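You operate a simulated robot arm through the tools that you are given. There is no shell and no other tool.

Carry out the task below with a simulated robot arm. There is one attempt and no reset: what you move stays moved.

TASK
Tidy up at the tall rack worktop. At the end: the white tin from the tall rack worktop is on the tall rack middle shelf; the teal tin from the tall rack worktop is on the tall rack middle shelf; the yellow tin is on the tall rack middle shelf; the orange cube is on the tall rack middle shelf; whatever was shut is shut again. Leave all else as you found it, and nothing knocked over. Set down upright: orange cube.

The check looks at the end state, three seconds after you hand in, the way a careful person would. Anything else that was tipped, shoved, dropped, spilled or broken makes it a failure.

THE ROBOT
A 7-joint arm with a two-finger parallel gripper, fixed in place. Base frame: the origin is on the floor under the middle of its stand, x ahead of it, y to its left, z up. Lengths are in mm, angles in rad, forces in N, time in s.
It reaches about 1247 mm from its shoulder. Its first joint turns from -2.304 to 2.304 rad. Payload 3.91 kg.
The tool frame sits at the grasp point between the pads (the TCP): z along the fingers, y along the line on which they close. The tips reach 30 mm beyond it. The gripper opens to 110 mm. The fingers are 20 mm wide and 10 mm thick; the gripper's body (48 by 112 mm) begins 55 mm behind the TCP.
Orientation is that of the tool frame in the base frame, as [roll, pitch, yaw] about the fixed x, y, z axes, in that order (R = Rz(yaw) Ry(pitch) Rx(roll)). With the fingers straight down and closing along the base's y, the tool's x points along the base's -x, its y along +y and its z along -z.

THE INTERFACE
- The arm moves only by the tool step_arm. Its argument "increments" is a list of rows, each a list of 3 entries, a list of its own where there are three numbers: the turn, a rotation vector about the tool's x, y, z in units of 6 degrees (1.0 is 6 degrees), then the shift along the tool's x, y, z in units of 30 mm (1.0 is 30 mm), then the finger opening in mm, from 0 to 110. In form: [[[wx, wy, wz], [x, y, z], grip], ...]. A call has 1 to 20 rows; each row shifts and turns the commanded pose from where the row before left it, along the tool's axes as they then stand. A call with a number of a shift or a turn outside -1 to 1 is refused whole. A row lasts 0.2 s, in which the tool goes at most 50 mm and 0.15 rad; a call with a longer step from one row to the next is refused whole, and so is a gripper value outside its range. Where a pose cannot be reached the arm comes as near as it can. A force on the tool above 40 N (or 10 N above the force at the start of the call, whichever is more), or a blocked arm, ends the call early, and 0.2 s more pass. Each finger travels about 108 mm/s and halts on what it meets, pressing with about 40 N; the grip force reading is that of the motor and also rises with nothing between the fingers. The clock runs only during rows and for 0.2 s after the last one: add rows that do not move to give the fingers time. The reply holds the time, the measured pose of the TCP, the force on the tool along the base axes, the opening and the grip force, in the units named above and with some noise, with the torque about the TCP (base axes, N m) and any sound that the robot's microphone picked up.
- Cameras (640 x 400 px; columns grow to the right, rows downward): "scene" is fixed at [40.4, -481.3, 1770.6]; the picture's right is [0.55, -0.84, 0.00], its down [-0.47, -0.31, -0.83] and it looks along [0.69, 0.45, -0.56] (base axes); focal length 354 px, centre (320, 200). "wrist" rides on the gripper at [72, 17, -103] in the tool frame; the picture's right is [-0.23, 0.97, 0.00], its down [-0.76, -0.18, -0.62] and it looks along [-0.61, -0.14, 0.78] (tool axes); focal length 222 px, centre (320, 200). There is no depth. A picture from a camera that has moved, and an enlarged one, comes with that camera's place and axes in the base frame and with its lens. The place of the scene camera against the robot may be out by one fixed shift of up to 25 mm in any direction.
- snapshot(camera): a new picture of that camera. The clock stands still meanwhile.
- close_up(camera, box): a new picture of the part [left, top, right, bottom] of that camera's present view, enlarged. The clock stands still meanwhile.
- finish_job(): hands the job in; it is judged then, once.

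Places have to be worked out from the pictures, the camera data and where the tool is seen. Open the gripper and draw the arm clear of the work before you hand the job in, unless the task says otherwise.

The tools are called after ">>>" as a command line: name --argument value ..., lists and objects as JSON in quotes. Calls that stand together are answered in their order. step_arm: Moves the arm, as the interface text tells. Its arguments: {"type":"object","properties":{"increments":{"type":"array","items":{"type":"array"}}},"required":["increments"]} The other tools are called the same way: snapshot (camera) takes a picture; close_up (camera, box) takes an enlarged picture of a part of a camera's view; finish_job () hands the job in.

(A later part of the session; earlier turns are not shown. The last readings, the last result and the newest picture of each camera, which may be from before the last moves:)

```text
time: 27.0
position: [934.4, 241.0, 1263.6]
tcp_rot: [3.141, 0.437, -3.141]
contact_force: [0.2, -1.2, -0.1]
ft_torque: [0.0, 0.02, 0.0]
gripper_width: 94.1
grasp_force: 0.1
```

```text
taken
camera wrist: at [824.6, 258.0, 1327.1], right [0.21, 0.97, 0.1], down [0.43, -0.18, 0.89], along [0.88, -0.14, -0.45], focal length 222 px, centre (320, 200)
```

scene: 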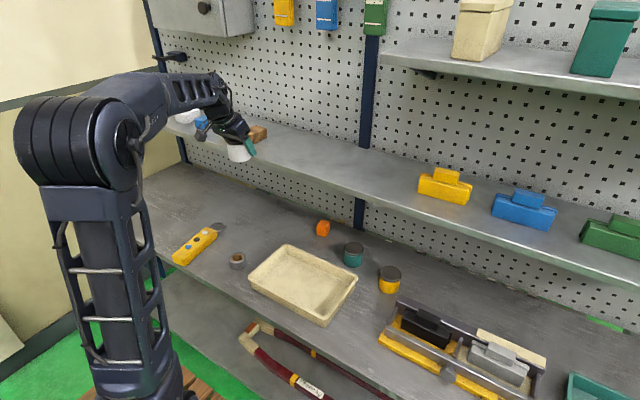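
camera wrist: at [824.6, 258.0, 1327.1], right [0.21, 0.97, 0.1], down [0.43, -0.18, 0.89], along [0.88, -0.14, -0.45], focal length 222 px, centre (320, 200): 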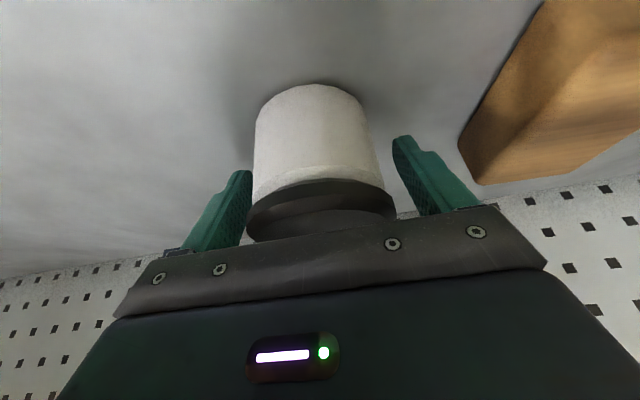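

The tin is released and standing upright. I'll retreat along the tool axis, then pull back clear of the shelf.

>>> step_arm --increments '[[[0, 0, 0], [0, 0, -0.5], 94], [[0, 0, 0], [0, 0, -0.8], 94], [[0, 0, 0], [0, 0, -1], 94], [[0, 0, 0], [0, 0, -1], 94], [[0, 0, 0], [0, 0, -0.7], 94], [[0, 0, 0], [0.82, 0, -0.382], 94], [[0, 0, 0], [0.82, 0, -0.382], 94], [[0, 0, 0], [0.82, 0, -0.382], 94], [[0, 0, 0], [0.82, 0, -0.382], 94], [[0, 0, 0], [0.82, 0, -0.382], 94], [[0, 0, 0], [0.82, 0, -0.382], 94], [[0, 0, 0], [0, 0, 0], 94]]'

>>> snapshot --camera "wrist"

>>> snapshot --camera "scene"

```text
time: 29.6
position: [719.2, 241.5, 1373.1]
tcp_rot: [-3.14, 0.436, -3.141]
contact_force: [0.4, 0.4, -0.6]
ft_torque: [0.01, 0.0, -0.01]
gripper_width: 94.0
grasp_force: 0.1
```

```text
taken
camera wrist: at [610.0, 257.9, 1435.8], right [0.21, 0.97, 0.1], down [0.43, -0.18, 0.89], along [0.88, -0.14, -0.45], focal length 222 px, centre (320, 200)
```

wrist: 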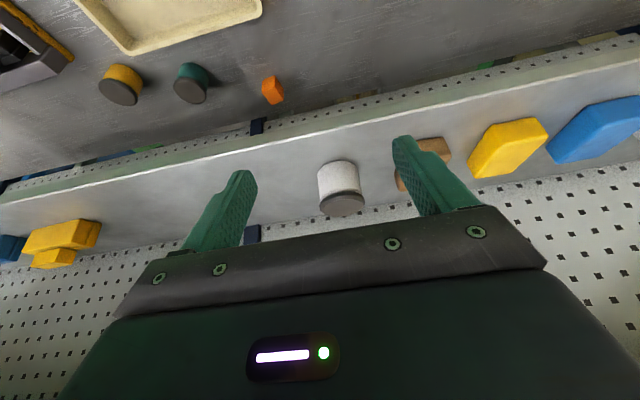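

```text
taken
```

scene: 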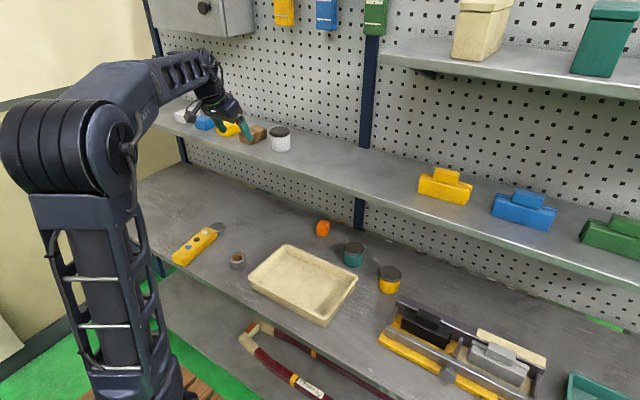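

The white tin stands on the shelf. Next is the yellow tin: I'll sweep in front of the shelf to a pre-grasp at about (760,-247,1010).

>>> step_arm --increments '[[[0, 0, 0], [0.194, -0.813, 0.577], 110], [[0, 0, 0], [0.194, -0.813, 0.577], 110], [[0, 0, 0], [0.194, -0.813, 0.577], 110], [[0, 0, 0], [0.194, -0.813, 0.577], 110], [[0, 0, 0], [0.194, -0.813, 0.577], 110], [[0, 0, 0], [0.194, -0.813, 0.577], 110], [[0, 0, 0], [0.194, -0.813, 0.577], 110], [[0, 0, 0], [0.194, -0.813, 0.577], 110], [[0, 0, 0], [0.194, -0.813, 0.577], 110], [[0, 0, 0], [0.194, -0.813, 0.577], 110], [[0, 0, 0], [0.194, -0.813, 0.577], 110], [[0, 0, 0], [0.194, -0.813, 0.577], 110], [[0, 0, 0], [0.194, -0.813, 0.577], 110], [[0, 0, 0], [0.194, -0.813, 0.577], 110], [[0, 0, 0], [0.194, -0.813, 0.577], 110], [[0, 0, 0], [0.194, -0.813, 0.577], 110], [[0, 0, 0], [0.194, -0.813, 0.577], 110], [[0, 0, 0], [0.194, -0.813, 0.577], 110], [[0, 0, 0], [0.194, -0.813, 0.577], 110], [[0, 0, 0], [0.194, -0.813, 0.577], 110]]'

>>> snapshot --camera "wrist"

>>> snapshot --camera "scene"

```text
time: 33.8
position: [762.2, -247.4, 1010.5]
tcp_rot: [-3.14, 0.435, 3.142]
contact_force: [-0.2, 0.4, -0.2]
ft_torque: [-0.01, 0.01, 0.04]
gripper_width: 110.0
grasp_force: 0.0
```

```text
taken
camera wrist: at [652.0, -231.0, 1073.1], right [0.2, 0.97, 0.1], down [0.43, -0.18, 0.89], along [0.88, -0.14, -0.45], focal length 222 px, centre (320, 200)
```

wrist: 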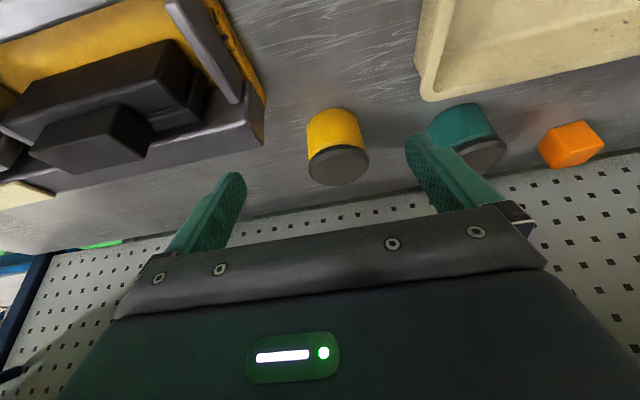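

```text
taken
```

scene: 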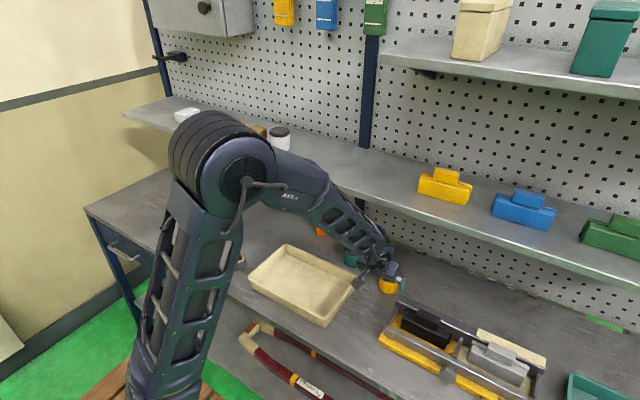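

>>> close_up --camera "wrist" --box '[240, 80, 432, 200]'

>>> close_up --camera "wrist" --box '[80, 0, 336, 160]'

```text
3.33 times, centred on (336, 140) of wrist
camera zoom: at [652.0, -231.0, 1073.1], right [0.2, 0.97, 0.1], down [0.43, -0.18, 0.89], along [0.88, -0.14, -0.45], focal length 740 px, centre (267, 400)
```

zoom: 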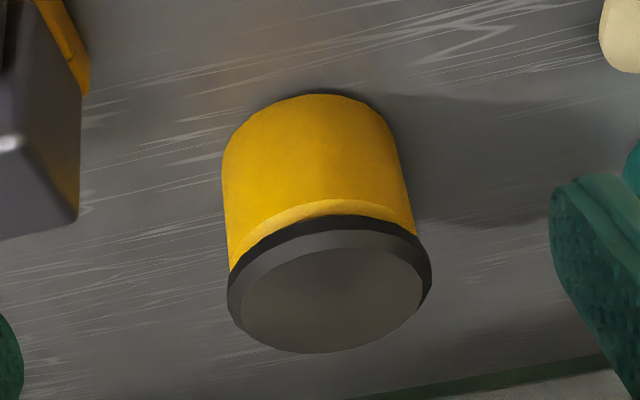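

```text
2.50 times, centred on (208, 80) of wrist
camera zoom: at [652.0, -231.0, 1073.1], right [0.2, 0.97, 0.1], down [0.43, -0.18, 0.89], along [0.88, -0.14, -0.45], focal length 555 px, centre (600, 500)
```

zoom: 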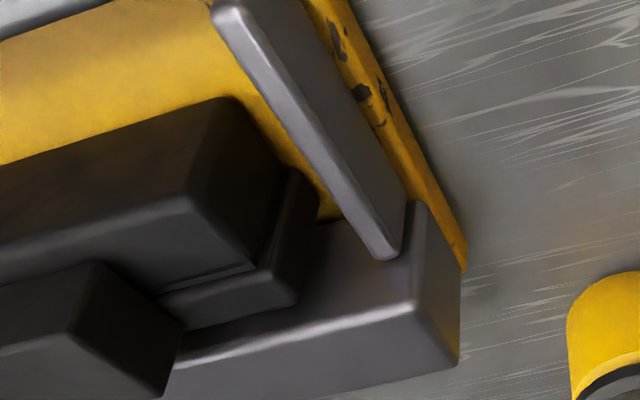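

The yellow tin is refined to about (875,-239.5). The clamp tool's corner is at about (809,-310,923), so I'll narrow the opening to 98 mm and advance along the diagonal past it.

>>> step_arm --increments '[[[0, 0, 0], [-0.232, 0.133, 0.616], 98], [[0, 0, 0], [-0.232, 0.134, 0.616], 98], [[0, 0, 0], [-0.232, 0, 0.616], 98], [[0, 0, 0], [-0.232, 0, 0.616], 98], [[0, 0, 0], [-0.232, 0, 0.616], 98], [[0, 0, 0], [-0.232, 0, 0.616], 98], [[0, 0, 0], [-0.232, 0, 0.616], 98], [[0, 0, 0], [-0.232, 0, 0.616], 98], [[0, 0, 0], [0, 0, 0], 98]]'

>>> snapshot --camera "wrist"

>>> close_up --camera "scene" --box '[320, 210, 480, 310]'

```text
time: 35.8
position: [876.1, -237.9, 899.8]
tcp_rot: [-3.141, 0.436, 3.141]
contact_force: [-0.7, -0.1, -0.2]
ft_torque: [0.01, 0.03, -0.01]
gripper_width: 98.1
grasp_force: 0.0
```

```text
taken
camera wrist: at [765.7, -221.5, 963.0], right [0.21, 0.97, 0.1], down [0.43, -0.18, 0.89], along [0.88, -0.14, -0.45], focal length 222 px, centre (320, 200)
```

wrist: 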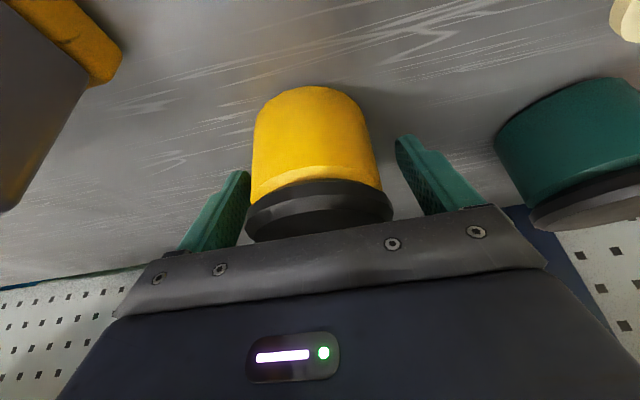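

```text
4.00 times, centred on (400, 260) of scene
camera zoom: at [40.4, -481.3, 1770.6], right [0.55, -0.84, 0.0], down [-0.47, -0.31, -0.83], along [0.69, 0.45, -0.56], focal length 1417 px, centre (0, -40)
```

zoom: 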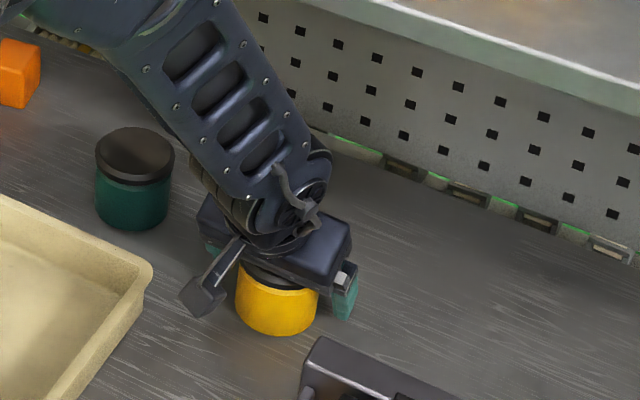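

The yellow tin sits between the fingers just as the white one did. I'll close on it.

>>> step_arm --increments '[[[0, 0, 0], [0, 0, 0], 85], [[0, 0, 0], [0, 0, 0], 75], [[0, 0, 0], [0, 0, 0], 60], [[0, 0, 0], [0, 0, 0], 50], [[0, 0, 0], [0, 0, 0], 50], [[0, 0, 0], [0, 0, 0], 50]]'

>>> snapshot --camera "wrist"

```text
time: 37.2
position: [875.4, -237.9, 899.5]
tcp_rot: [-3.14, 0.437, -3.141]
contact_force: [0.7, -1.1, 1.7]
ft_torque: [0.12, -0.02, -0.03]
gripper_width: 70.5
grasp_force: 40.3
```

```text
taken
camera wrist: at [765.5, -221.6, 963.0], right [0.21, 0.97, 0.1], down [0.43, -0.18, 0.89], along [0.88, -0.14, -0.45], focal length 222 px, centre (320, 200)
```

wrist: 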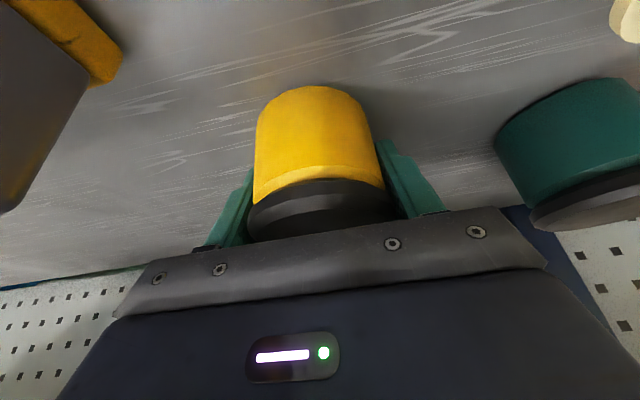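

The grip is firm at 70.5 mm. I'll lift, back out and rise in front of the shelf while shifting toward y≈-95.

>>> step_arm --increments '[[[0, 0, 0], [-0.141, 0, -0.302], 50], [[0, 0, 0], [-0.141, 0, -0.302], 50], [[0, 0, 0], [0.3, 0, -0.549], 50], [[0, 0, 0], [0.3, 0, -0.549], 50], [[0, 0, 0], [0.3, 0, -0.549], 50], [[0, 0, 0], [0.3, 0, -0.549], 50], [[0, 0, 0], [0.3, 0, -0.549], 50], [[0, 0, 0], [0.3, 0, -0.549], 50], [[0, 0, 0], [0.3, 0, -0.549], 50], [[0, 0, 0], [0.3, 0, -0.549], 50], [[0, 0, 0], [0.3, 0, -0.549], 50], [[0, 0, 0], [0, 0, 0], 50]]'

>>> step_arm --increments '[[[0, 0, 0], [-0.411, 0.477, -0.882], 50], [[0, 0, 0], [-0.411, 0.477, -0.882], 50], [[0, 0, 0], [-0.411, 0.477, -0.882], 50], [[0, 0, 0], [-0.411, 0.477, -0.882], 50], [[0, 0, 0], [-0.411, 0.477, -0.882], 50], [[0, 0, 0], [-0.411, 0.477, -0.882], 50], [[0, 0, 0], [-0.411, 0.477, -0.882], 50], [[0, 0, 0], [-0.411, 0.477, -0.882], 50], [[0, 0, 0], [-0.411, 0.477, -0.882], 50], [[0, 0, 0], [-0.411, 0.477, -0.882], 50], [[0, 0, 0], [0, 0, 0], 50]]'

>>> snapshot --camera "wrist"

>>> snapshot --camera "scene"

```text
time: 39.8
position: [739.0, -238.7, 1020.7]
tcp_rot: [-3.141, 0.435, -3.14]
contact_force: [0.6, -0.5, -3.8]
ft_torque: [-0.01, -0.01, -0.03]
gripper_width: 70.6
grasp_force: 40.3
```

```text
time: 42.2
position: [740.4, -96.8, 1313.6]
tcp_rot: [3.141, 0.435, 3.141]
contact_force: [0.0, -0.6, -3.8]
ft_torque: [-0.02, 0.0, 0.0]
gripper_width: 70.9
grasp_force: 39.8
```

```text
taken
camera wrist: at [630.4, -79.3, 1375.9], right [0.21, 0.97, 0.1], down [0.43, -0.18, 0.89], along [0.88, -0.14, -0.45], focal length 222 px, centre (320, 200)
```

wrist: 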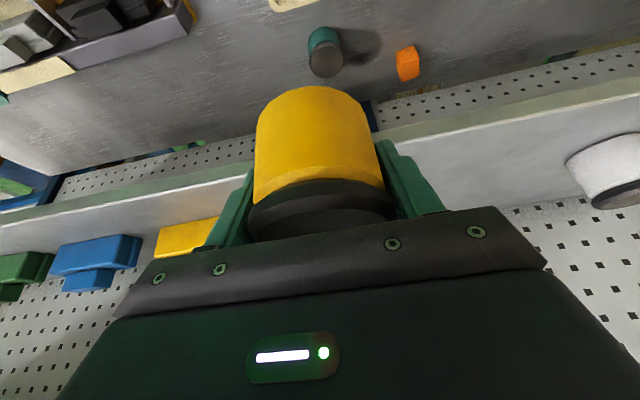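

```text
taken
```

scene: 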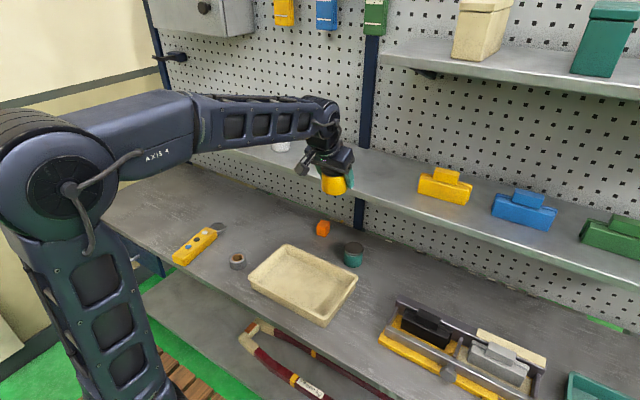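

The upper shelf overhangs at about x>914 and y<-113. I'll place the yellow tin nearer the front, at about (900,-93), so the wrist stays clear of it: lower first, then advance.

>>> step_arm --increments '[[[0, 0, 0], [0.394, 0.1, 0.846], 50], [[0, 0, 0], [-0.806, 0, 0.3757], 50], [[0, 0, 0], [-0.806, 0, 0.3757], 50], [[0, 0, 0], [-0.806, 0, 0.3757], 50], [[0, 0, 0], [-0.806, 0, 0.3757], 50], [[0, 0, 0], [-0.806, 0, 0.3757], 50], [[0, 0, 0], [-0.806, 0, 0.3757], 50], [[0, 0, 0], [0.183, 0, 0.393], 50], [[0, 0, 0], [0, 0, 0], 50]]'

>>> snapshot --camera "scene"

>>> snapshot --camera "wrist"

```text
time: 44.2
position: [899.9, -93.0, 1271.8]
tcp_rot: [3.14, 0.436, 3.141]
contact_force: [0.4, 0.3, -3.5]
ft_torque: [-0.02, -0.02, 0.0]
gripper_width: 70.5
grasp_force: 40.1
```

```text
taken
```

scene: 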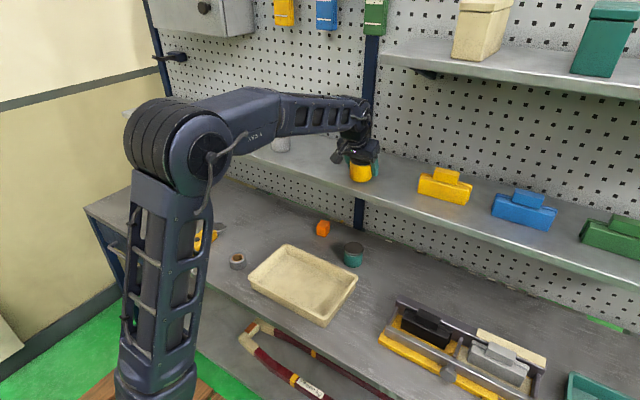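

```text
taken
camera wrist: at [789.7, -76.1, 1334.0], right [0.21, 0.97, 0.1], down [0.43, -0.18, 0.89], along [0.88, -0.14, -0.45], focal length 222 px, centre (320, 200)
```

wrist: 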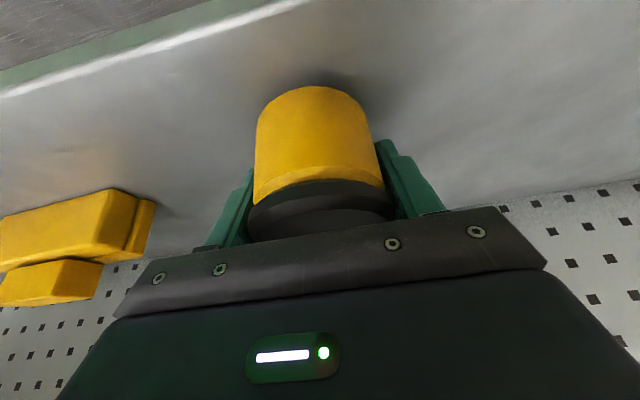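

The tin is well inside the shelf and clear of its neighbours. I'll lower in small steps until contact.

>>> step_arm --increments '[[[0, 0, 0], [0.0352, 0, 0.0755], 50], [[0, 0, 0], [0.0352, 0, 0.0755], 50], [[0, 0, 0], [0, 0, 0], 50]]'

>>> step_arm --increments '[[[0, 0, 0], [0.0211, 0, 0.0453], 50], [[0, 0, 0], [0, 0, 0], 50]]'

```text
time: 45.0
position: [899.3, -93.4, 1266.7]
tcp_rot: [3.141, 0.435, -3.141]
contact_force: [-0.5, 0.3, -4.3]
ft_torque: [0.01, -0.01, 0.01]
gripper_width: 70.3
grasp_force: 40.1
```

```text
time: 45.6
position: [897.9, -93.0, 1264.5]
tcp_rot: [-3.141, 0.436, 3.141]
contact_force: [0.5, 0.6, 3.0]
ft_torque: [0.11, 0.18, -0.03]
gripper_width: 70.5
grasp_force: 39.7
```

Contact is made, with the force going from -4.3 to +3.0 N. I'll open gently.

>>> step_arm --increments '[[[0, 0, 0], [0, 0, 0], 76], [[0, 0, 0], [0, 0, 0], 84], [[0, 0, 0], [0, 0, 0], 92], [[0, 0, 0], [0, 0, 0], 92], [[0, 0, 0], [0, 0, 0], 92]]'

>>> snapshot --camera "wrist"

```text
time: 46.8
position: [899.2, -93.5, 1265.5]
tcp_rot: [3.141, 0.437, -3.141]
contact_force: [-0.2, 0.0, -0.5]
ft_torque: [0.01, 0.01, -0.02]
gripper_width: 92.0
grasp_force: 0.2
```

```text
taken
camera wrist: at [789.3, -76.3, 1327.5], right [0.21, 0.97, 0.1], down [0.43, -0.18, 0.89], along [0.88, -0.14, -0.45], focal length 222 px, centre (320, 200)
```

wrist: 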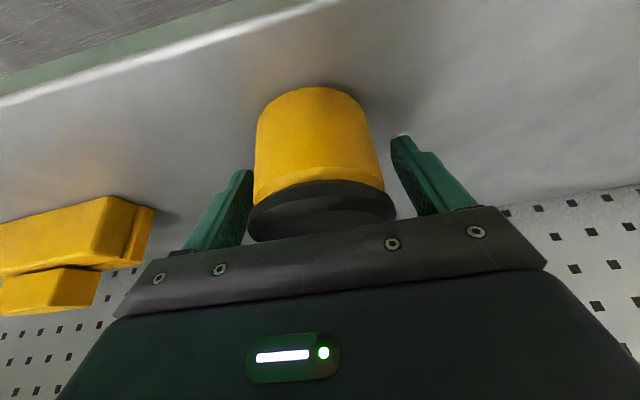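

The yellow tin is released and standing. I'll retreat along the tool axis, pull back, and tilt to 30° for the teal tin, which lies deeper under the shelf.

>>> step_arm --increments '[[[0, 0, 0], [0, 0, -0.5], 92], [[0, 0, 0], [0, 0, -0.8], 92], [[0, 0, 0], [0, 0, -1], 92], [[0, 0, 0], [0, 0, -1], 92], [[0, 0, 0], [0, 0, -0.7], 92], [[0, 0, 0], [0.82, 0, -0.382], 92], [[0, 0, 0], [0.82, 0, -0.382], 92], [[0, 0, 0], [0.82, 0, -0.382], 92], [[0, 0, 0], [0.82, 0, -0.382], 92], [[0, 0, 0], [0.82, 0, -0.382], 92], [[0, -0.833, 0], [0, 0, 0], 110], [[0, 0, 0], [0, 0, 0], 110]]'

>>> snapshot --camera "scene"

>>> snapshot --camera "wrist"

```text
time: 49.4
position: [711.4, -93.6, 1373.5]
tcp_rot: [3.141, 0.524, 3.141]
contact_force: [-0.5, -0.3, 0.6]
ft_torque: [0.01, -0.03, -0.03]
gripper_width: 109.8
grasp_force: 0.1
```

```text
taken
```

scene: 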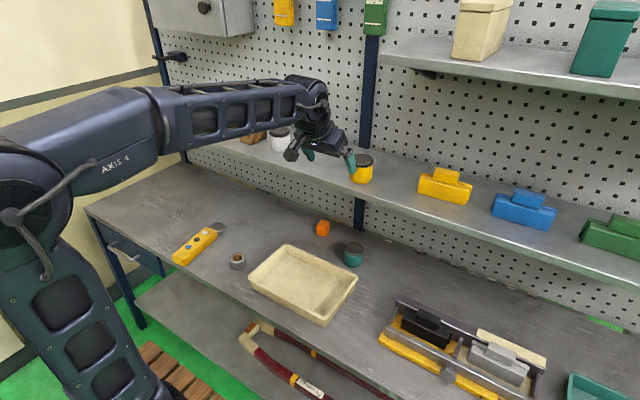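

```text
taken
camera wrist: at [597.7, -76.0, 1426.1], right [0.2, 0.97, 0.11], down [0.35, -0.18, 0.92], along [0.92, -0.14, -0.37], focal length 222 px, centre (320, 200)
```

wrist: 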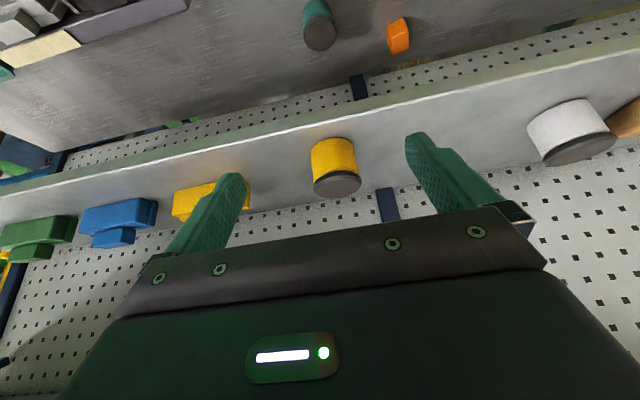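

The yellow tin stands on the shelf. I'll descend in front of the shelf to the teal pre-grasp at about (760,-82,1010).

>>> step_arm --increments '[[[0, 0, 0], [0.358, 0.03, 0.869], 110], [[0, 0, 0], [0.358, 0.03, 0.869], 110], [[0, 0, 0], [0.358, 0.03, 0.869], 110], [[0, 0, 0], [0.358, 0.03, 0.869], 110], [[0, 0, 0], [0.358, 0.03, 0.869], 110], [[0, 0, 0], [0.358, 0.03, 0.869], 110], [[0, 0, 0], [0.358, 0.03, 0.869], 110], [[0, 0, 0], [0.358, 0.03, 0.869], 110], [[0, 0, 0], [0.358, 0.03, 0.869], 110], [[0, 0, 0], [0.358, 0.03, 0.869], 110], [[0, 0, 0], [0.358, 0.03, 0.869], 110], [[0, 0, 0], [0.358, 0.03, 0.869], 110], [[0, 0, 0], [0.358, 0.03, 0.869], 110], [[0, 0, 0], [0, 0, 0], 110]]'

>>> snapshot --camera "wrist"

>>> close_up --camera "wrist" --box '[240, 80, 432, 200]'

```text
time: 52.4
position: [761.8, -83.0, 1010.2]
tcp_rot: [3.142, 0.523, 3.142]
contact_force: [0.1, -0.5, 0.1]
ft_torque: [0.04, -0.02, 0.0]
gripper_width: 110.0
grasp_force: 0.0
```

```text
taken
camera wrist: at [646.8, -65.0, 1063.2], right [0.2, 0.97, 0.11], down [0.35, -0.18, 0.92], along [0.92, -0.14, -0.37], focal length 222 px, centre (320, 200)
```

wrist: 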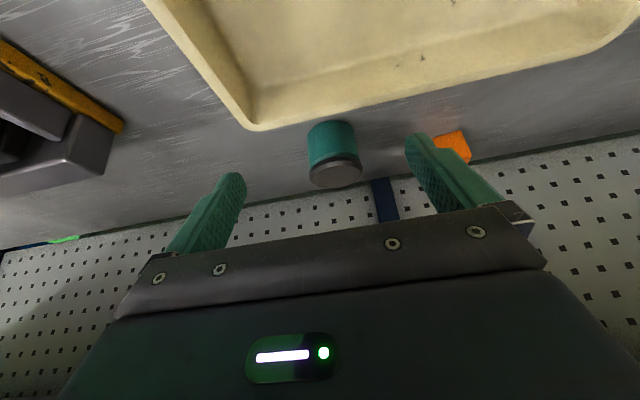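

```text
3.33 times, centred on (336, 140) of wrist
camera zoom: at [646.8, -65.0, 1063.2], right [0.2, 0.97, 0.11], down [0.35, -0.18, 0.92], along [0.92, -0.14, -0.37], focal length 740 px, centre (267, 400)
```

zoom: 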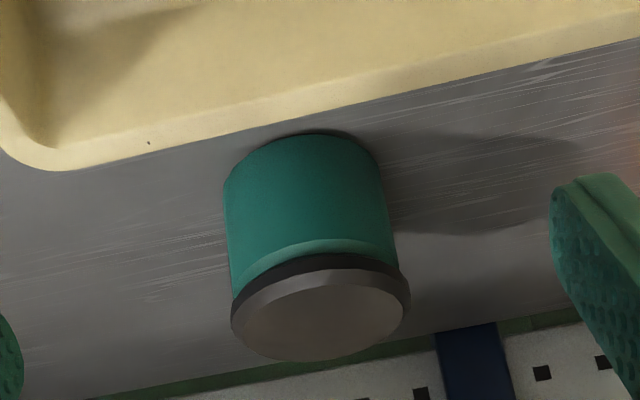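

The teal tin is refined to about (917,-80), and my path clears the tray rim. I'll advance to straddle it.

>>> step_arm --increments '[[[0, 0, 0], [-0.264, 0.01, 0.576], 104], [[0, 0, 0], [-0.264, 0.01, 0.576], 104], [[0, 0, 0], [-0.264, 0.01, 0.576], 104], [[0, 0, 0], [-0.264, 0.01, 0.576], 104], [[0, 0, 0], [-0.264, 0.01, 0.576], 104], [[0, 0, 0], [-0.264, 0.01, 0.576], 104], [[0, 0, 0], [-0.264, 0.01, 0.576], 104], [[0, 0, 0], [-0.264, 0.01, 0.576], 104], [[0, 0, 0], [-0.264, 0.01, 0.576], 104], [[0, 0, 0], [-0.264, 0.01, 0.576], 104], [[0, 0, 0], [0, 0, 0], 104]]'

>>> snapshot --camera "wrist"

>>> close_up --camera "scene" --box '[240, 140, 480, 290]'

```text
time: 54.8
position: [916.4, -77.1, 899.9]
tcp_rot: [3.141, 0.523, 3.142]
contact_force: [-0.6, 0.2, -0.2]
ft_torque: [-0.01, 0.01, 0.01]
gripper_width: 103.9
grasp_force: 0.1
```

```text
taken
camera wrist: at [801.5, -60.9, 952.6], right [0.2, 0.97, 0.11], down [0.35, -0.18, 0.92], along [0.92, -0.14, -0.37], focal length 222 px, centre (320, 200)
```

wrist: 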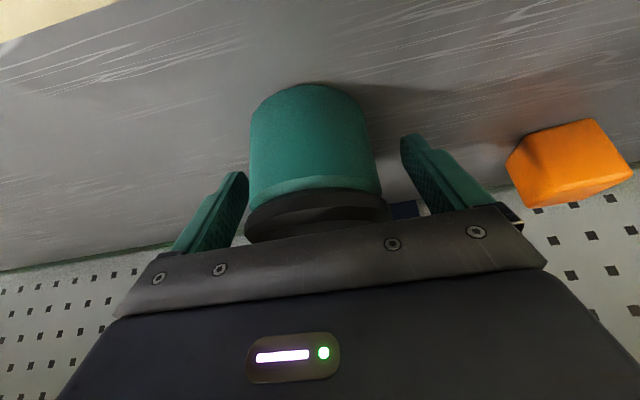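

```text
2.67 times, centred on (360, 215) of scene
camera zoom: at [40.4, -481.3, 1770.6], right [0.55, -0.84, 0.0], down [-0.47, -0.31, -0.83], along [0.69, 0.45, -0.56], focal length 945 px, centre (213, 160)
```

zoom: 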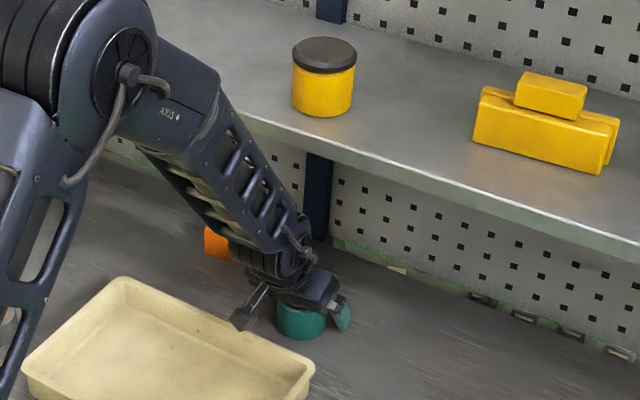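

The tin is about 3 mm off-centre toward -y. I'll correct that and close.

>>> step_arm --increments '[[[0, 0, 0], [0, -0.09, 0], 104], [[0, 0, 0], [0, 0, 0], 90], [[0, 0, 0], [0, 0, 0], 78], [[0, 0, 0], [0, 0, 0], 60], [[0, 0, 0], [0, 0, 0], 50], [[0, 0, 0], [0, 0, 0], 50], [[0, 0, 0], [0, 0, 0], 50]]'

>>> snapshot --camera "wrist"

```text
time: 56.4
position: [917.1, -81.0, 899.6]
tcp_rot: [-3.141, 0.523, -3.139]
contact_force: [0.5, 2.3, 1.9]
ft_torque: [-0.1, 0.03, 0.02]
gripper_width: 70.6
grasp_force: 40.4
```

```text
taken
camera wrist: at [801.4, -63.7, 952.8], right [0.2, 0.97, 0.11], down [0.35, -0.18, 0.92], along [0.92, -0.14, -0.37], focal length 222 px, centre (320, 200)
```

wrist: 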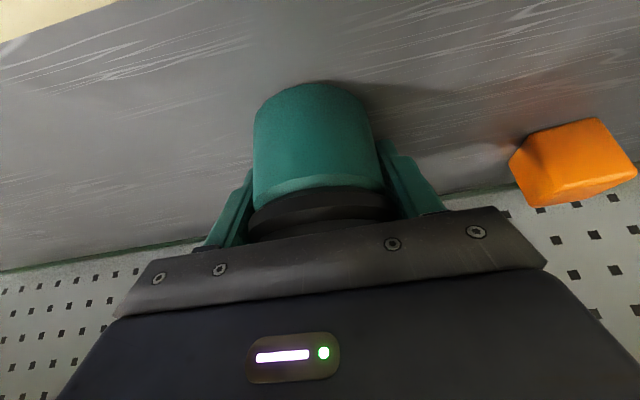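

The grip is firm at 70.6 mm. I'll lift and back out with a path that keeps the tin's base above the tray rim (906).

>>> step_arm --increments '[[[0, 0, 0], [-0.1, 0, -0.173], 50], [[0, 0, 0], [-0.1, 0, -0.173], 50], [[0, 0, 0], [0.19, 0, -0.62], 50], [[0, 0, 0], [0.19, 0, -0.62], 50], [[0, 0, 0], [0.19, 0, -0.62], 50], [[0, 0, 0], [0.19, 0, -0.62], 50], [[0, 0, 0], [0.464, 0, -0.73], 50], [[0, 0, 0], [0.464, 0, -0.73], 50], [[0, 0, 0], [0.464, 0, -0.73], 50], [[0, 0, 0], [0.464, 0, -0.73], 50], [[0, 0, 0], [0.464, 0, -0.73], 50], [[0, 0, 0], [0, 0, 0], 50]]'

>>> snapshot --camera "wrist"

>>> snapshot --camera "scene"

```text
time: 59.0
position: [744.7, -82.4, 1024.8]
tcp_rot: [3.142, 0.522, 3.141]
contact_force: [0.2, 0.4, -2.5]
ft_torque: [0.01, 0.01, -0.02]
gripper_width: 70.3
grasp_force: 40.3
```

```text
taken
camera wrist: at [630.1, -64.3, 1078.3], right [0.2, 0.97, 0.11], down [0.35, -0.18, 0.92], along [0.92, -0.14, -0.38], focal length 222 px, centre (320, 200)
```

wrist: 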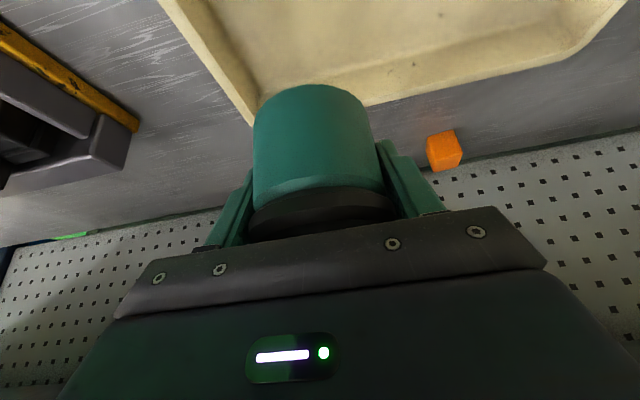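

```text
taken
```

scene: 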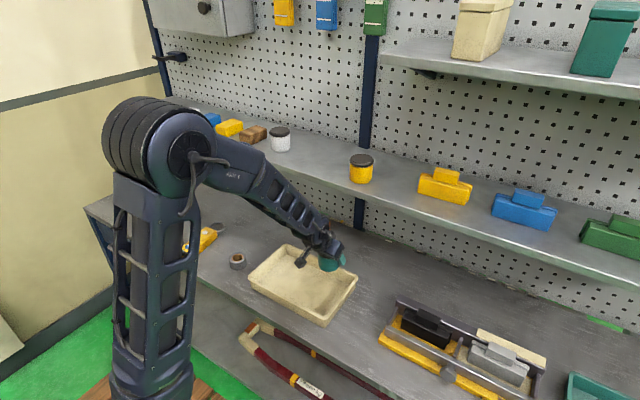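

The teal tin is held. I'll rise in front of the shelf to z≈1312, shifting to y≈35, then move forward and lower near the surface.

>>> step_arm --increments '[[[0, 0, 0], [-0.464, 0.39, -0.837], 50], [[0, 0, 0], [-0.464, 0.39, -0.837], 50], [[0, 0, 0], [-0.464, 0.39, -0.837], 50], [[0, 0, 0], [-0.464, 0.39, -0.837], 50], [[0, 0, 0], [-0.464, 0.39, -0.837], 50], [[0, 0, 0], [-0.464, 0.39, -0.837], 50], [[0, 0, 0], [-0.464, 0.39, -0.837], 50], [[0, 0, 0], [-0.464, 0.39, -0.837], 50], [[0, 0, 0], [-0.464, 0.39, -0.837], 50], [[0, 0, 0], [-0.464, 0.39, -0.837], 50], [[0, 0, 0], [0, 0, 0], 50]]'

>>> step_arm --increments '[[[0, 0, 0], [-0.784, 0, 0.452], 50], [[0, 0, 0], [-0.784, 0, 0.452], 50], [[0, 0, 0], [-0.784, 0, 0.452], 50], [[0, 0, 0], [-0.784, 0, 0.452], 50], [[0, 0, 0], [-0.784, 0, 0.452], 50], [[0, 0, 0], [-0.784, 0, 0.452], 50], [[0, 0, 0], [-0.784, 0, 0.452], 50], [[0, 0, 0], [0.325, 0, 0.563], 50], [[0, 0, 0], [0.325, 0, 0.563], 50], [[0, 0, 0], [0, 0, 0], 50]]'

>>> snapshot --camera "wrist"

>>> snapshot --camera "scene"

```text
time: 61.4
position: [738.8, 34.8, 1312.7]
tcp_rot: [-3.141, 0.521, -3.141]
contact_force: [0.4, 0.1, -3.5]
ft_torque: [0.0, -0.02, -0.02]
gripper_width: 70.6
grasp_force: 39.6
```

```text
time: 63.6
position: [930.2, 35.8, 1272.3]
tcp_rot: [-3.141, 0.523, 3.141]
contact_force: [-0.3, -0.1, -3.6]
ft_torque: [-0.02, -0.04, 0.0]
gripper_width: 70.8
grasp_force: 39.7
```

```text
taken
camera wrist: at [814.9, 52.8, 1325.2], right [0.2, 0.97, 0.11], down [0.35, -0.18, 0.92], along [0.92, -0.14, -0.37], focal length 222 px, centre (320, 200)
```

wrist: 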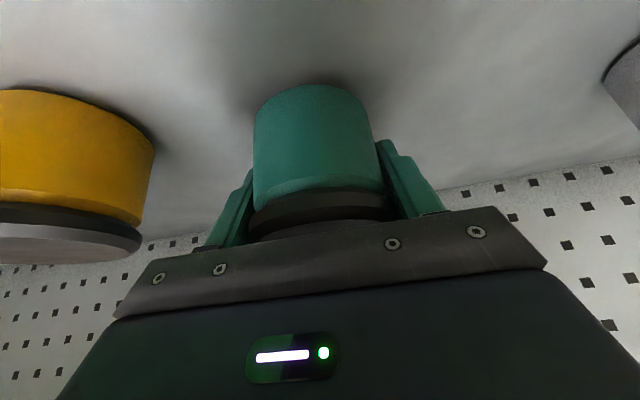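

```text
taken
```

scene: 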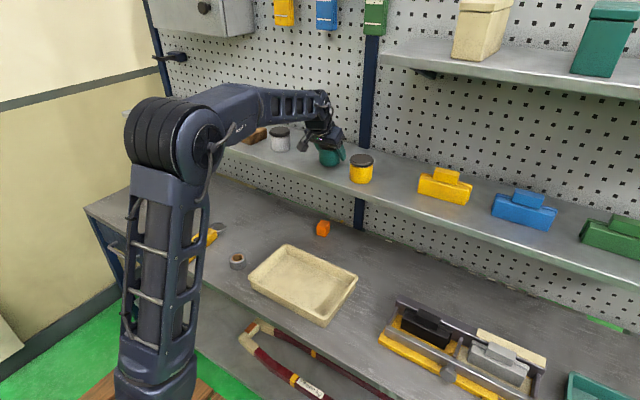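

The teal tin hovers about 8 mm over the shelf with good gaps on both sides. I'll lower in small steps until contact.

>>> step_arm --increments '[[[0, 0, 0], [0.045, 0, 0.078], 50], [[0, 0, 0], [0.045, 0, 0.078], 50], [[0, 0, 0], [0, 0, 0], 50]]'

>>> step_arm --increments '[[[0, 0, 0], [0.025, 0, 0.0433], 50], [[0, 0, 0], [0, 0, 0], 50]]'

```text
time: 64.4
position: [930.0, 36.2, 1265.6]
tcp_rot: [3.141, 0.523, -3.141]
contact_force: [1.0, -0.4, -3.1]
ft_torque: [0.01, 0.01, -0.01]
gripper_width: 70.3
grasp_force: 39.6
```

```text
time: 65.0
position: [929.7, 36.0, 1265.6]
tcp_rot: [3.142, 0.524, 3.141]
contact_force: [-0.1, 0.0, -2.9]
ft_torque: [-0.02, 0.02, -0.01]
gripper_width: 70.4
grasp_force: 40.5
```

There is no contact yet at -2.9 N, so I'll go down another 1.5 mm.

>>> step_arm --increments '[[[0, 0, 0], [0.025, 0, 0.0433], 50], [[0, 0, 0], [0, 0, 0], 50]]'

```text
time: 65.6
position: [929.9, 36.4, 1264.5]
tcp_rot: [3.139, 0.524, -3.139]
contact_force: [-0.1, 1.4, -0.3]
ft_torque: [-0.13, -0.02, 0.0]
gripper_width: 70.4
grasp_force: 40.2
```

Contact has started. I'll press a hair further to seat it, then open gently.

>>> step_arm --increments '[[[0, 0, 0], [0.01, 0, 0.0173], 50], [[0, 0, 0], [0, 0, 0], 50], [[0, 0, 0], [0, 0, 0], 76], [[0, 0, 0], [0, 0, 0], 84], [[0, 0, 0], [0, 0, 0], 92], [[0, 0, 0], [0, 0, 0], 92], [[0, 0, 0], [0, 0, 0], 92]]'

>>> snapshot --camera "wrist"

```text
time: 67.2
position: [929.8, 36.9, 1263.6]
tcp_rot: [-3.141, 0.523, 3.141]
contact_force: [0.4, 1.2, -1.1]
ft_torque: [-0.01, 0.01, 0.0]
gripper_width: 92.1
grasp_force: 0.0
```

```text
taken
camera wrist: at [814.5, 52.8, 1316.8], right [0.2, 0.97, 0.11], down [0.35, -0.18, 0.92], along [0.92, -0.14, -0.37], focal length 222 px, centre (320, 200)
```

wrist: 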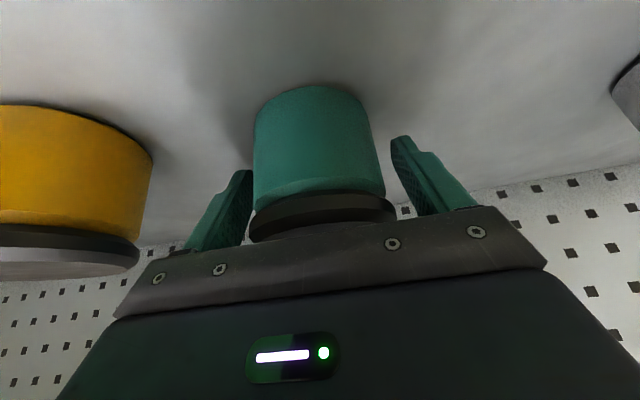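

The teal tin is released and standing. I'll retreat, tilt to 35° and head for the cube's pre-grasp.

>>> step_arm --increments '[[[0, 0, 0], [0, 0, -0.5], 92], [[0, 0, 0], [0, 0, -0.8], 92], [[0, 0, 0], [0, 0, -1], 92], [[0, 0, 0], [0, 0, -1], 92], [[0, 0, 0], [0, 0, -0.7], 92], [[0, 0, 0], [0.82, 0, -0.473], 92], [[0, 0, 0], [0.82, 0, -0.473], 92], [[0, 0, 0], [0.82, 0, -0.473], 92], [[0, 0, 0], [0.82, 0, -0.473], 92], [[0, 0, 0], [0.82, 0, -0.473], 92], [[0, -0.833, 0], [0, 0, 0], 90], [[0, 0, 0], [0, 0, 0], 90]]'

>>> snapshot --camera "scene"

>>> snapshot --camera "wrist"

```text
time: 69.8
position: [727.2, 36.0, 1367.6]
tcp_rot: [-3.141, 0.61, 3.141]
contact_force: [-0.3, -0.1, -1.0]
ft_torque: [0.02, 0.01, 0.0]
gripper_width: 89.9
grasp_force: 0.2
```

```text
taken
```

scene: 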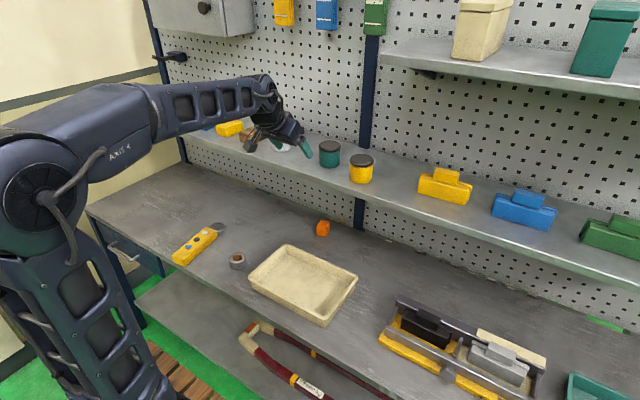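

```text
taken
camera wrist: at [608.3, 52.8, 1410.4], right [0.19, 0.97, 0.13], down [0.27, -0.18, 0.95], along [0.95, -0.14, -0.29], focal length 222 px, centre (320, 200)
```

wrist: 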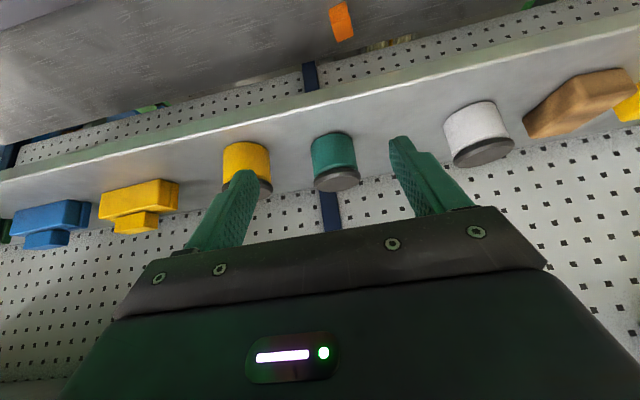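

All three tins stand on the shelf. I'll descend to the cube's pre-grasp at about (765,97,1010).

>>> step_arm --increments '[[[0, 0, 0], [0.445, 0.156, 0.806], 90], [[0, 0, 0], [0.445, 0.156, 0.806], 90], [[0, 0, 0], [0.445, 0.156, 0.806], 90], [[0, 0, 0], [0.445, 0.156, 0.806], 90], [[0, 0, 0], [0.445, 0.156, 0.806], 90], [[0, 0, 0], [0.445, 0.156, 0.806], 90], [[0, 0, 0], [0.445, 0.156, 0.806], 90], [[0, 0, 0], [0.445, 0.156, 0.806], 90], [[0, 0, 0], [0.445, 0.156, 0.806], 90], [[0, 0, 0], [0.445, 0.156, 0.806], 90], [[0, 0, 0], [0.445, 0.156, 0.806], 90], [[0, 0, 0], [0.445, 0.156, 0.806], 90], [[0, 0, 0], [0.445, 0.156, 0.806], 90], [[0, 0, 0], [0, 0, 0], 90]]'

>>> snapshot --camera "wrist"

>>> close_up --camera "wrist" --box '[280, 110, 392, 180]'

```text
time: 72.8
position: [767.1, 96.6, 1010.9]
tcp_rot: [3.142, 0.609, -3.14]
contact_force: [0.4, 0.5, 0.4]
ft_torque: [0.01, -0.01, -0.01]
gripper_width: 90.0
grasp_force: 0.1
```

```text
taken
camera wrist: at [647.2, 113.8, 1053.8], right [0.19, 0.97, 0.13], down [0.27, -0.18, 0.95], along [0.95, -0.14, -0.29], focal length 222 px, centre (320, 200)
```

wrist: 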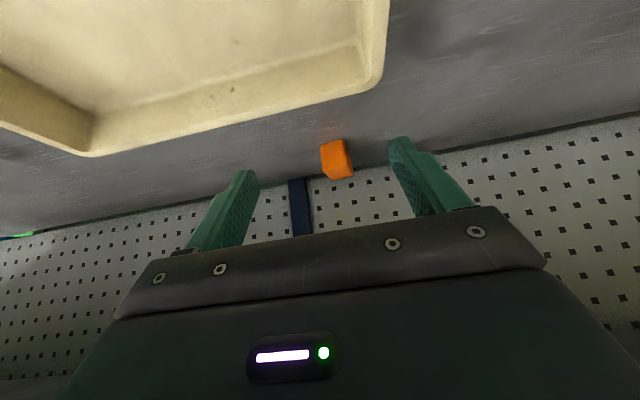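

```text
5.71 times, centred on (336, 145) of wrist
camera zoom: at [647.2, 113.8, 1053.8], right [0.19, 0.97, 0.13], down [0.27, -0.18, 0.95], along [0.95, -0.14, -0.29], focal length 1269 px, centre (229, 514)
```

zoom: 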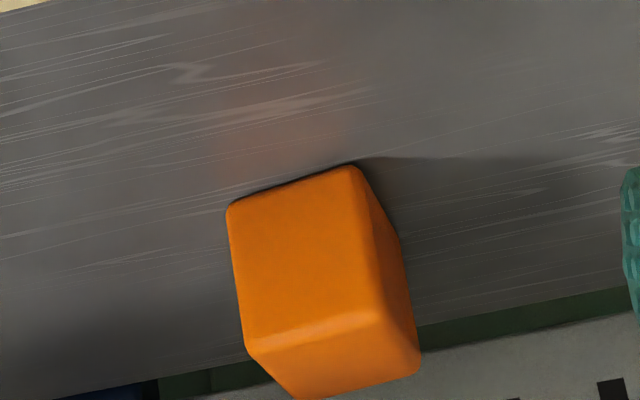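

From here the cube's centre is about (992,100), turned roughly +11° about vertical. I'll yaw the gripper by +11° to match its faces and move to a nearer point past the tray rim, then re-check.

>>> step_arm --increments '[[[-0.526, 0, -0.751], [0, 0, 0], 90], [[-0.526, 0, -0.751], [0, 0, 0], 90], [[0, 0, 0], [-0.3, -0.262, 0.608], 90], [[0, 0, 0], [-0.3, -0.262, 0.608], 90], [[0, 0, 0], [-0.3, -0.262, 0.608], 90], [[0, 0, 0], [-0.3, -0.262, 0.608], 90], [[0, 0, 0], [-0.3, -0.262, 0.608], 90], [[0, 0, 0], [0, 0, 0], 90]]'

>>> snapshot --camera "wrist"

>>> close_up --camera "wrist" --box '[260, 90, 420, 190]'

>>> close_up --camera "scene" --box '[220, 130, 460, 280]'

```text
time: 74.6
position: [861.7, 75.9, 960.8]
tcp_rot: [3.142, 0.61, -2.95]
contact_force: [-0.7, 0.4, -0.2]
ft_torque: [-0.02, 0.01, -0.03]
gripper_width: 90.2
grasp_force: 0.1
```

```text
taken
camera wrist: at [741.4, 69.6, 1004.6], right [0.0, 0.99, 0.13], down [0.3, -0.12, 0.95], along [0.96, 0.04, -0.29], focal length 222 px, centre (320, 200)
```

wrist: 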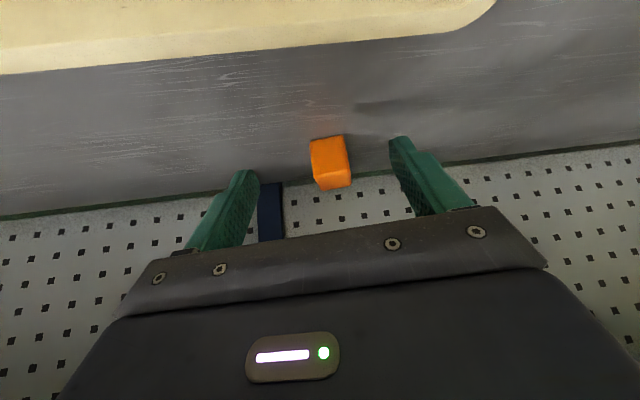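

```text
4.00 times, centred on (340, 140) of wrist
camera zoom: at [741.4, 69.6, 1004.6], right [0.0, 0.99, 0.13], down [0.3, -0.12, 0.95], along [0.96, 0.04, -0.29], focal length 888 px, centre (240, 440)
```

zoom: 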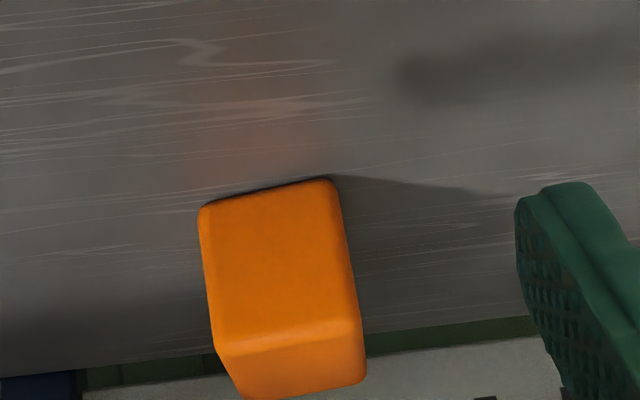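

```text
2.67 times, centred on (340, 205) of scene
camera zoom: at [40.4, -481.3, 1770.6], right [0.55, -0.84, 0.0], down [-0.47, -0.31, -0.83], along [0.69, 0.45, -0.56], focal length 945 px, centre (267, 187)
```

zoom: 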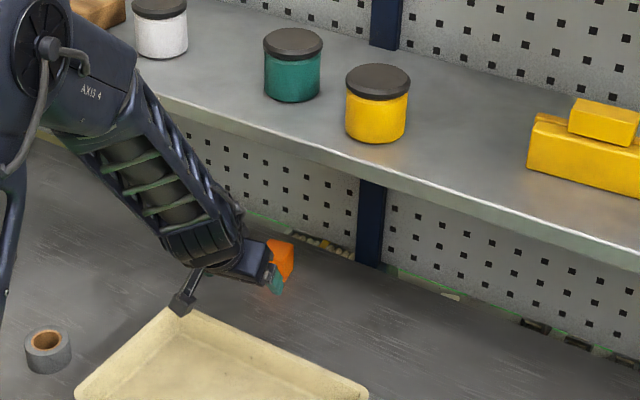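

The gripper's yaw matches the cube and it is laterally aligned within 1 mm. I'll advance to straddle the cube at about (986,99,896).

>>> step_arm --increments '[[[0, 0, 0], [-0.28, 0, 0.523], 84], [[0, 0, 0], [-0.28, 0, 0.523], 84], [[0, 0, 0], [-0.28, 0, 0.523], 84], [[0, 0, 0], [-0.28, 0, 0.523], 84], [[0, 0, 0], [-0.28, 0, 0.523], 84], [[0, 0, 0], [-0.28, 0, 0.523], 84], [[0, 0, 0], [-0.28, 0, 0.523], 84], [[0, 0, 0], [-0.28, 0, 0.523], 84], [[0, 0, 0], [0, 0, 0], 84]]'

>>> snapshot --camera "wrist"

>>> close_up --camera "scene" --box '[220, 130, 460, 280]'

```text
time: 76.6
position: [986.8, 98.5, 897.2]
tcp_rot: [-3.141, 0.612, -2.949]
contact_force: [0.8, 0.0, 0.4]
ft_torque: [0.0, 0.04, 0.0]
gripper_width: 83.8
grasp_force: 0.1
```

```text
taken
camera wrist: at [866.4, 93.6, 940.5], right [0.0, 0.99, 0.13], down [0.3, -0.12, 0.95], along [0.96, 0.04, -0.29], focal length 222 px, centre (320, 200)
```

wrist: 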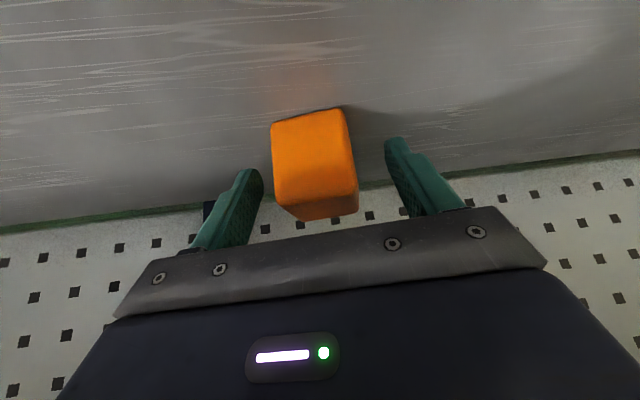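

```text
2.67 times, centred on (340, 205) of scene
camera zoom: at [40.4, -481.3, 1770.6], right [0.55, -0.84, 0.0], down [-0.47, -0.31, -0.83], along [0.69, 0.45, -0.56], focal length 945 px, centre (267, 187)
```

zoom: 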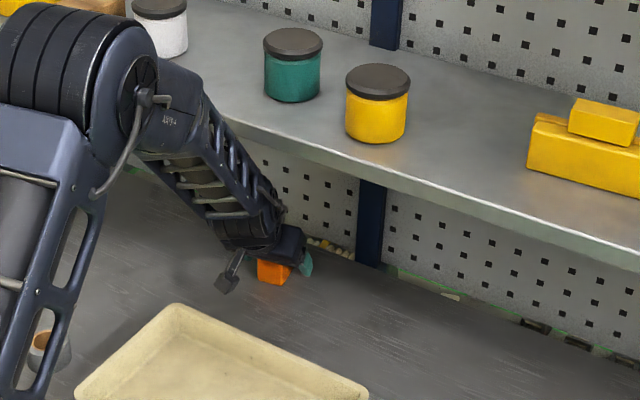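

The cube is well between the pads. I'll close on it.

>>> step_arm --increments '[[[0, 0, 0], [0, 0, 0], 66], [[0, 0, 0], [0, 0, 0], 50], [[0, 0, 0], [0, 0, 0], 40], [[0, 0, 0], [0, 0, 0], 30], [[0, 0, 0], [0, 0, 0], 20], [[0, 0, 0], [0, 0, 0], 20], [[0, 0, 0], [0, 0, 0], 20]]'

>>> snapshot --camera "wrist"

```text
time: 78.2
position: [986.5, 99.1, 898.1]
tcp_rot: [3.141, 0.612, -2.949]
contact_force: [-0.3, -0.8, -0.5]
ft_torque: [-0.03, 0.02, 0.0]
gripper_width: 41.3
grasp_force: 39.9
```

```text
taken
camera wrist: at [866.2, 93.5, 940.5], right [0.0, 0.99, 0.13], down [0.3, -0.12, 0.95], along [0.96, 0.04, -0.29], focal length 222 px, centre (320, 200)
```

wrist: 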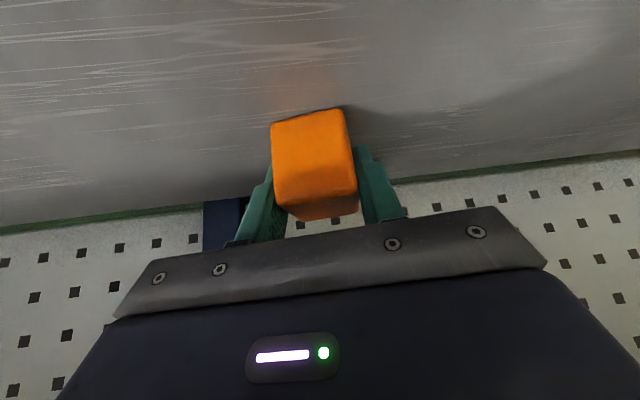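

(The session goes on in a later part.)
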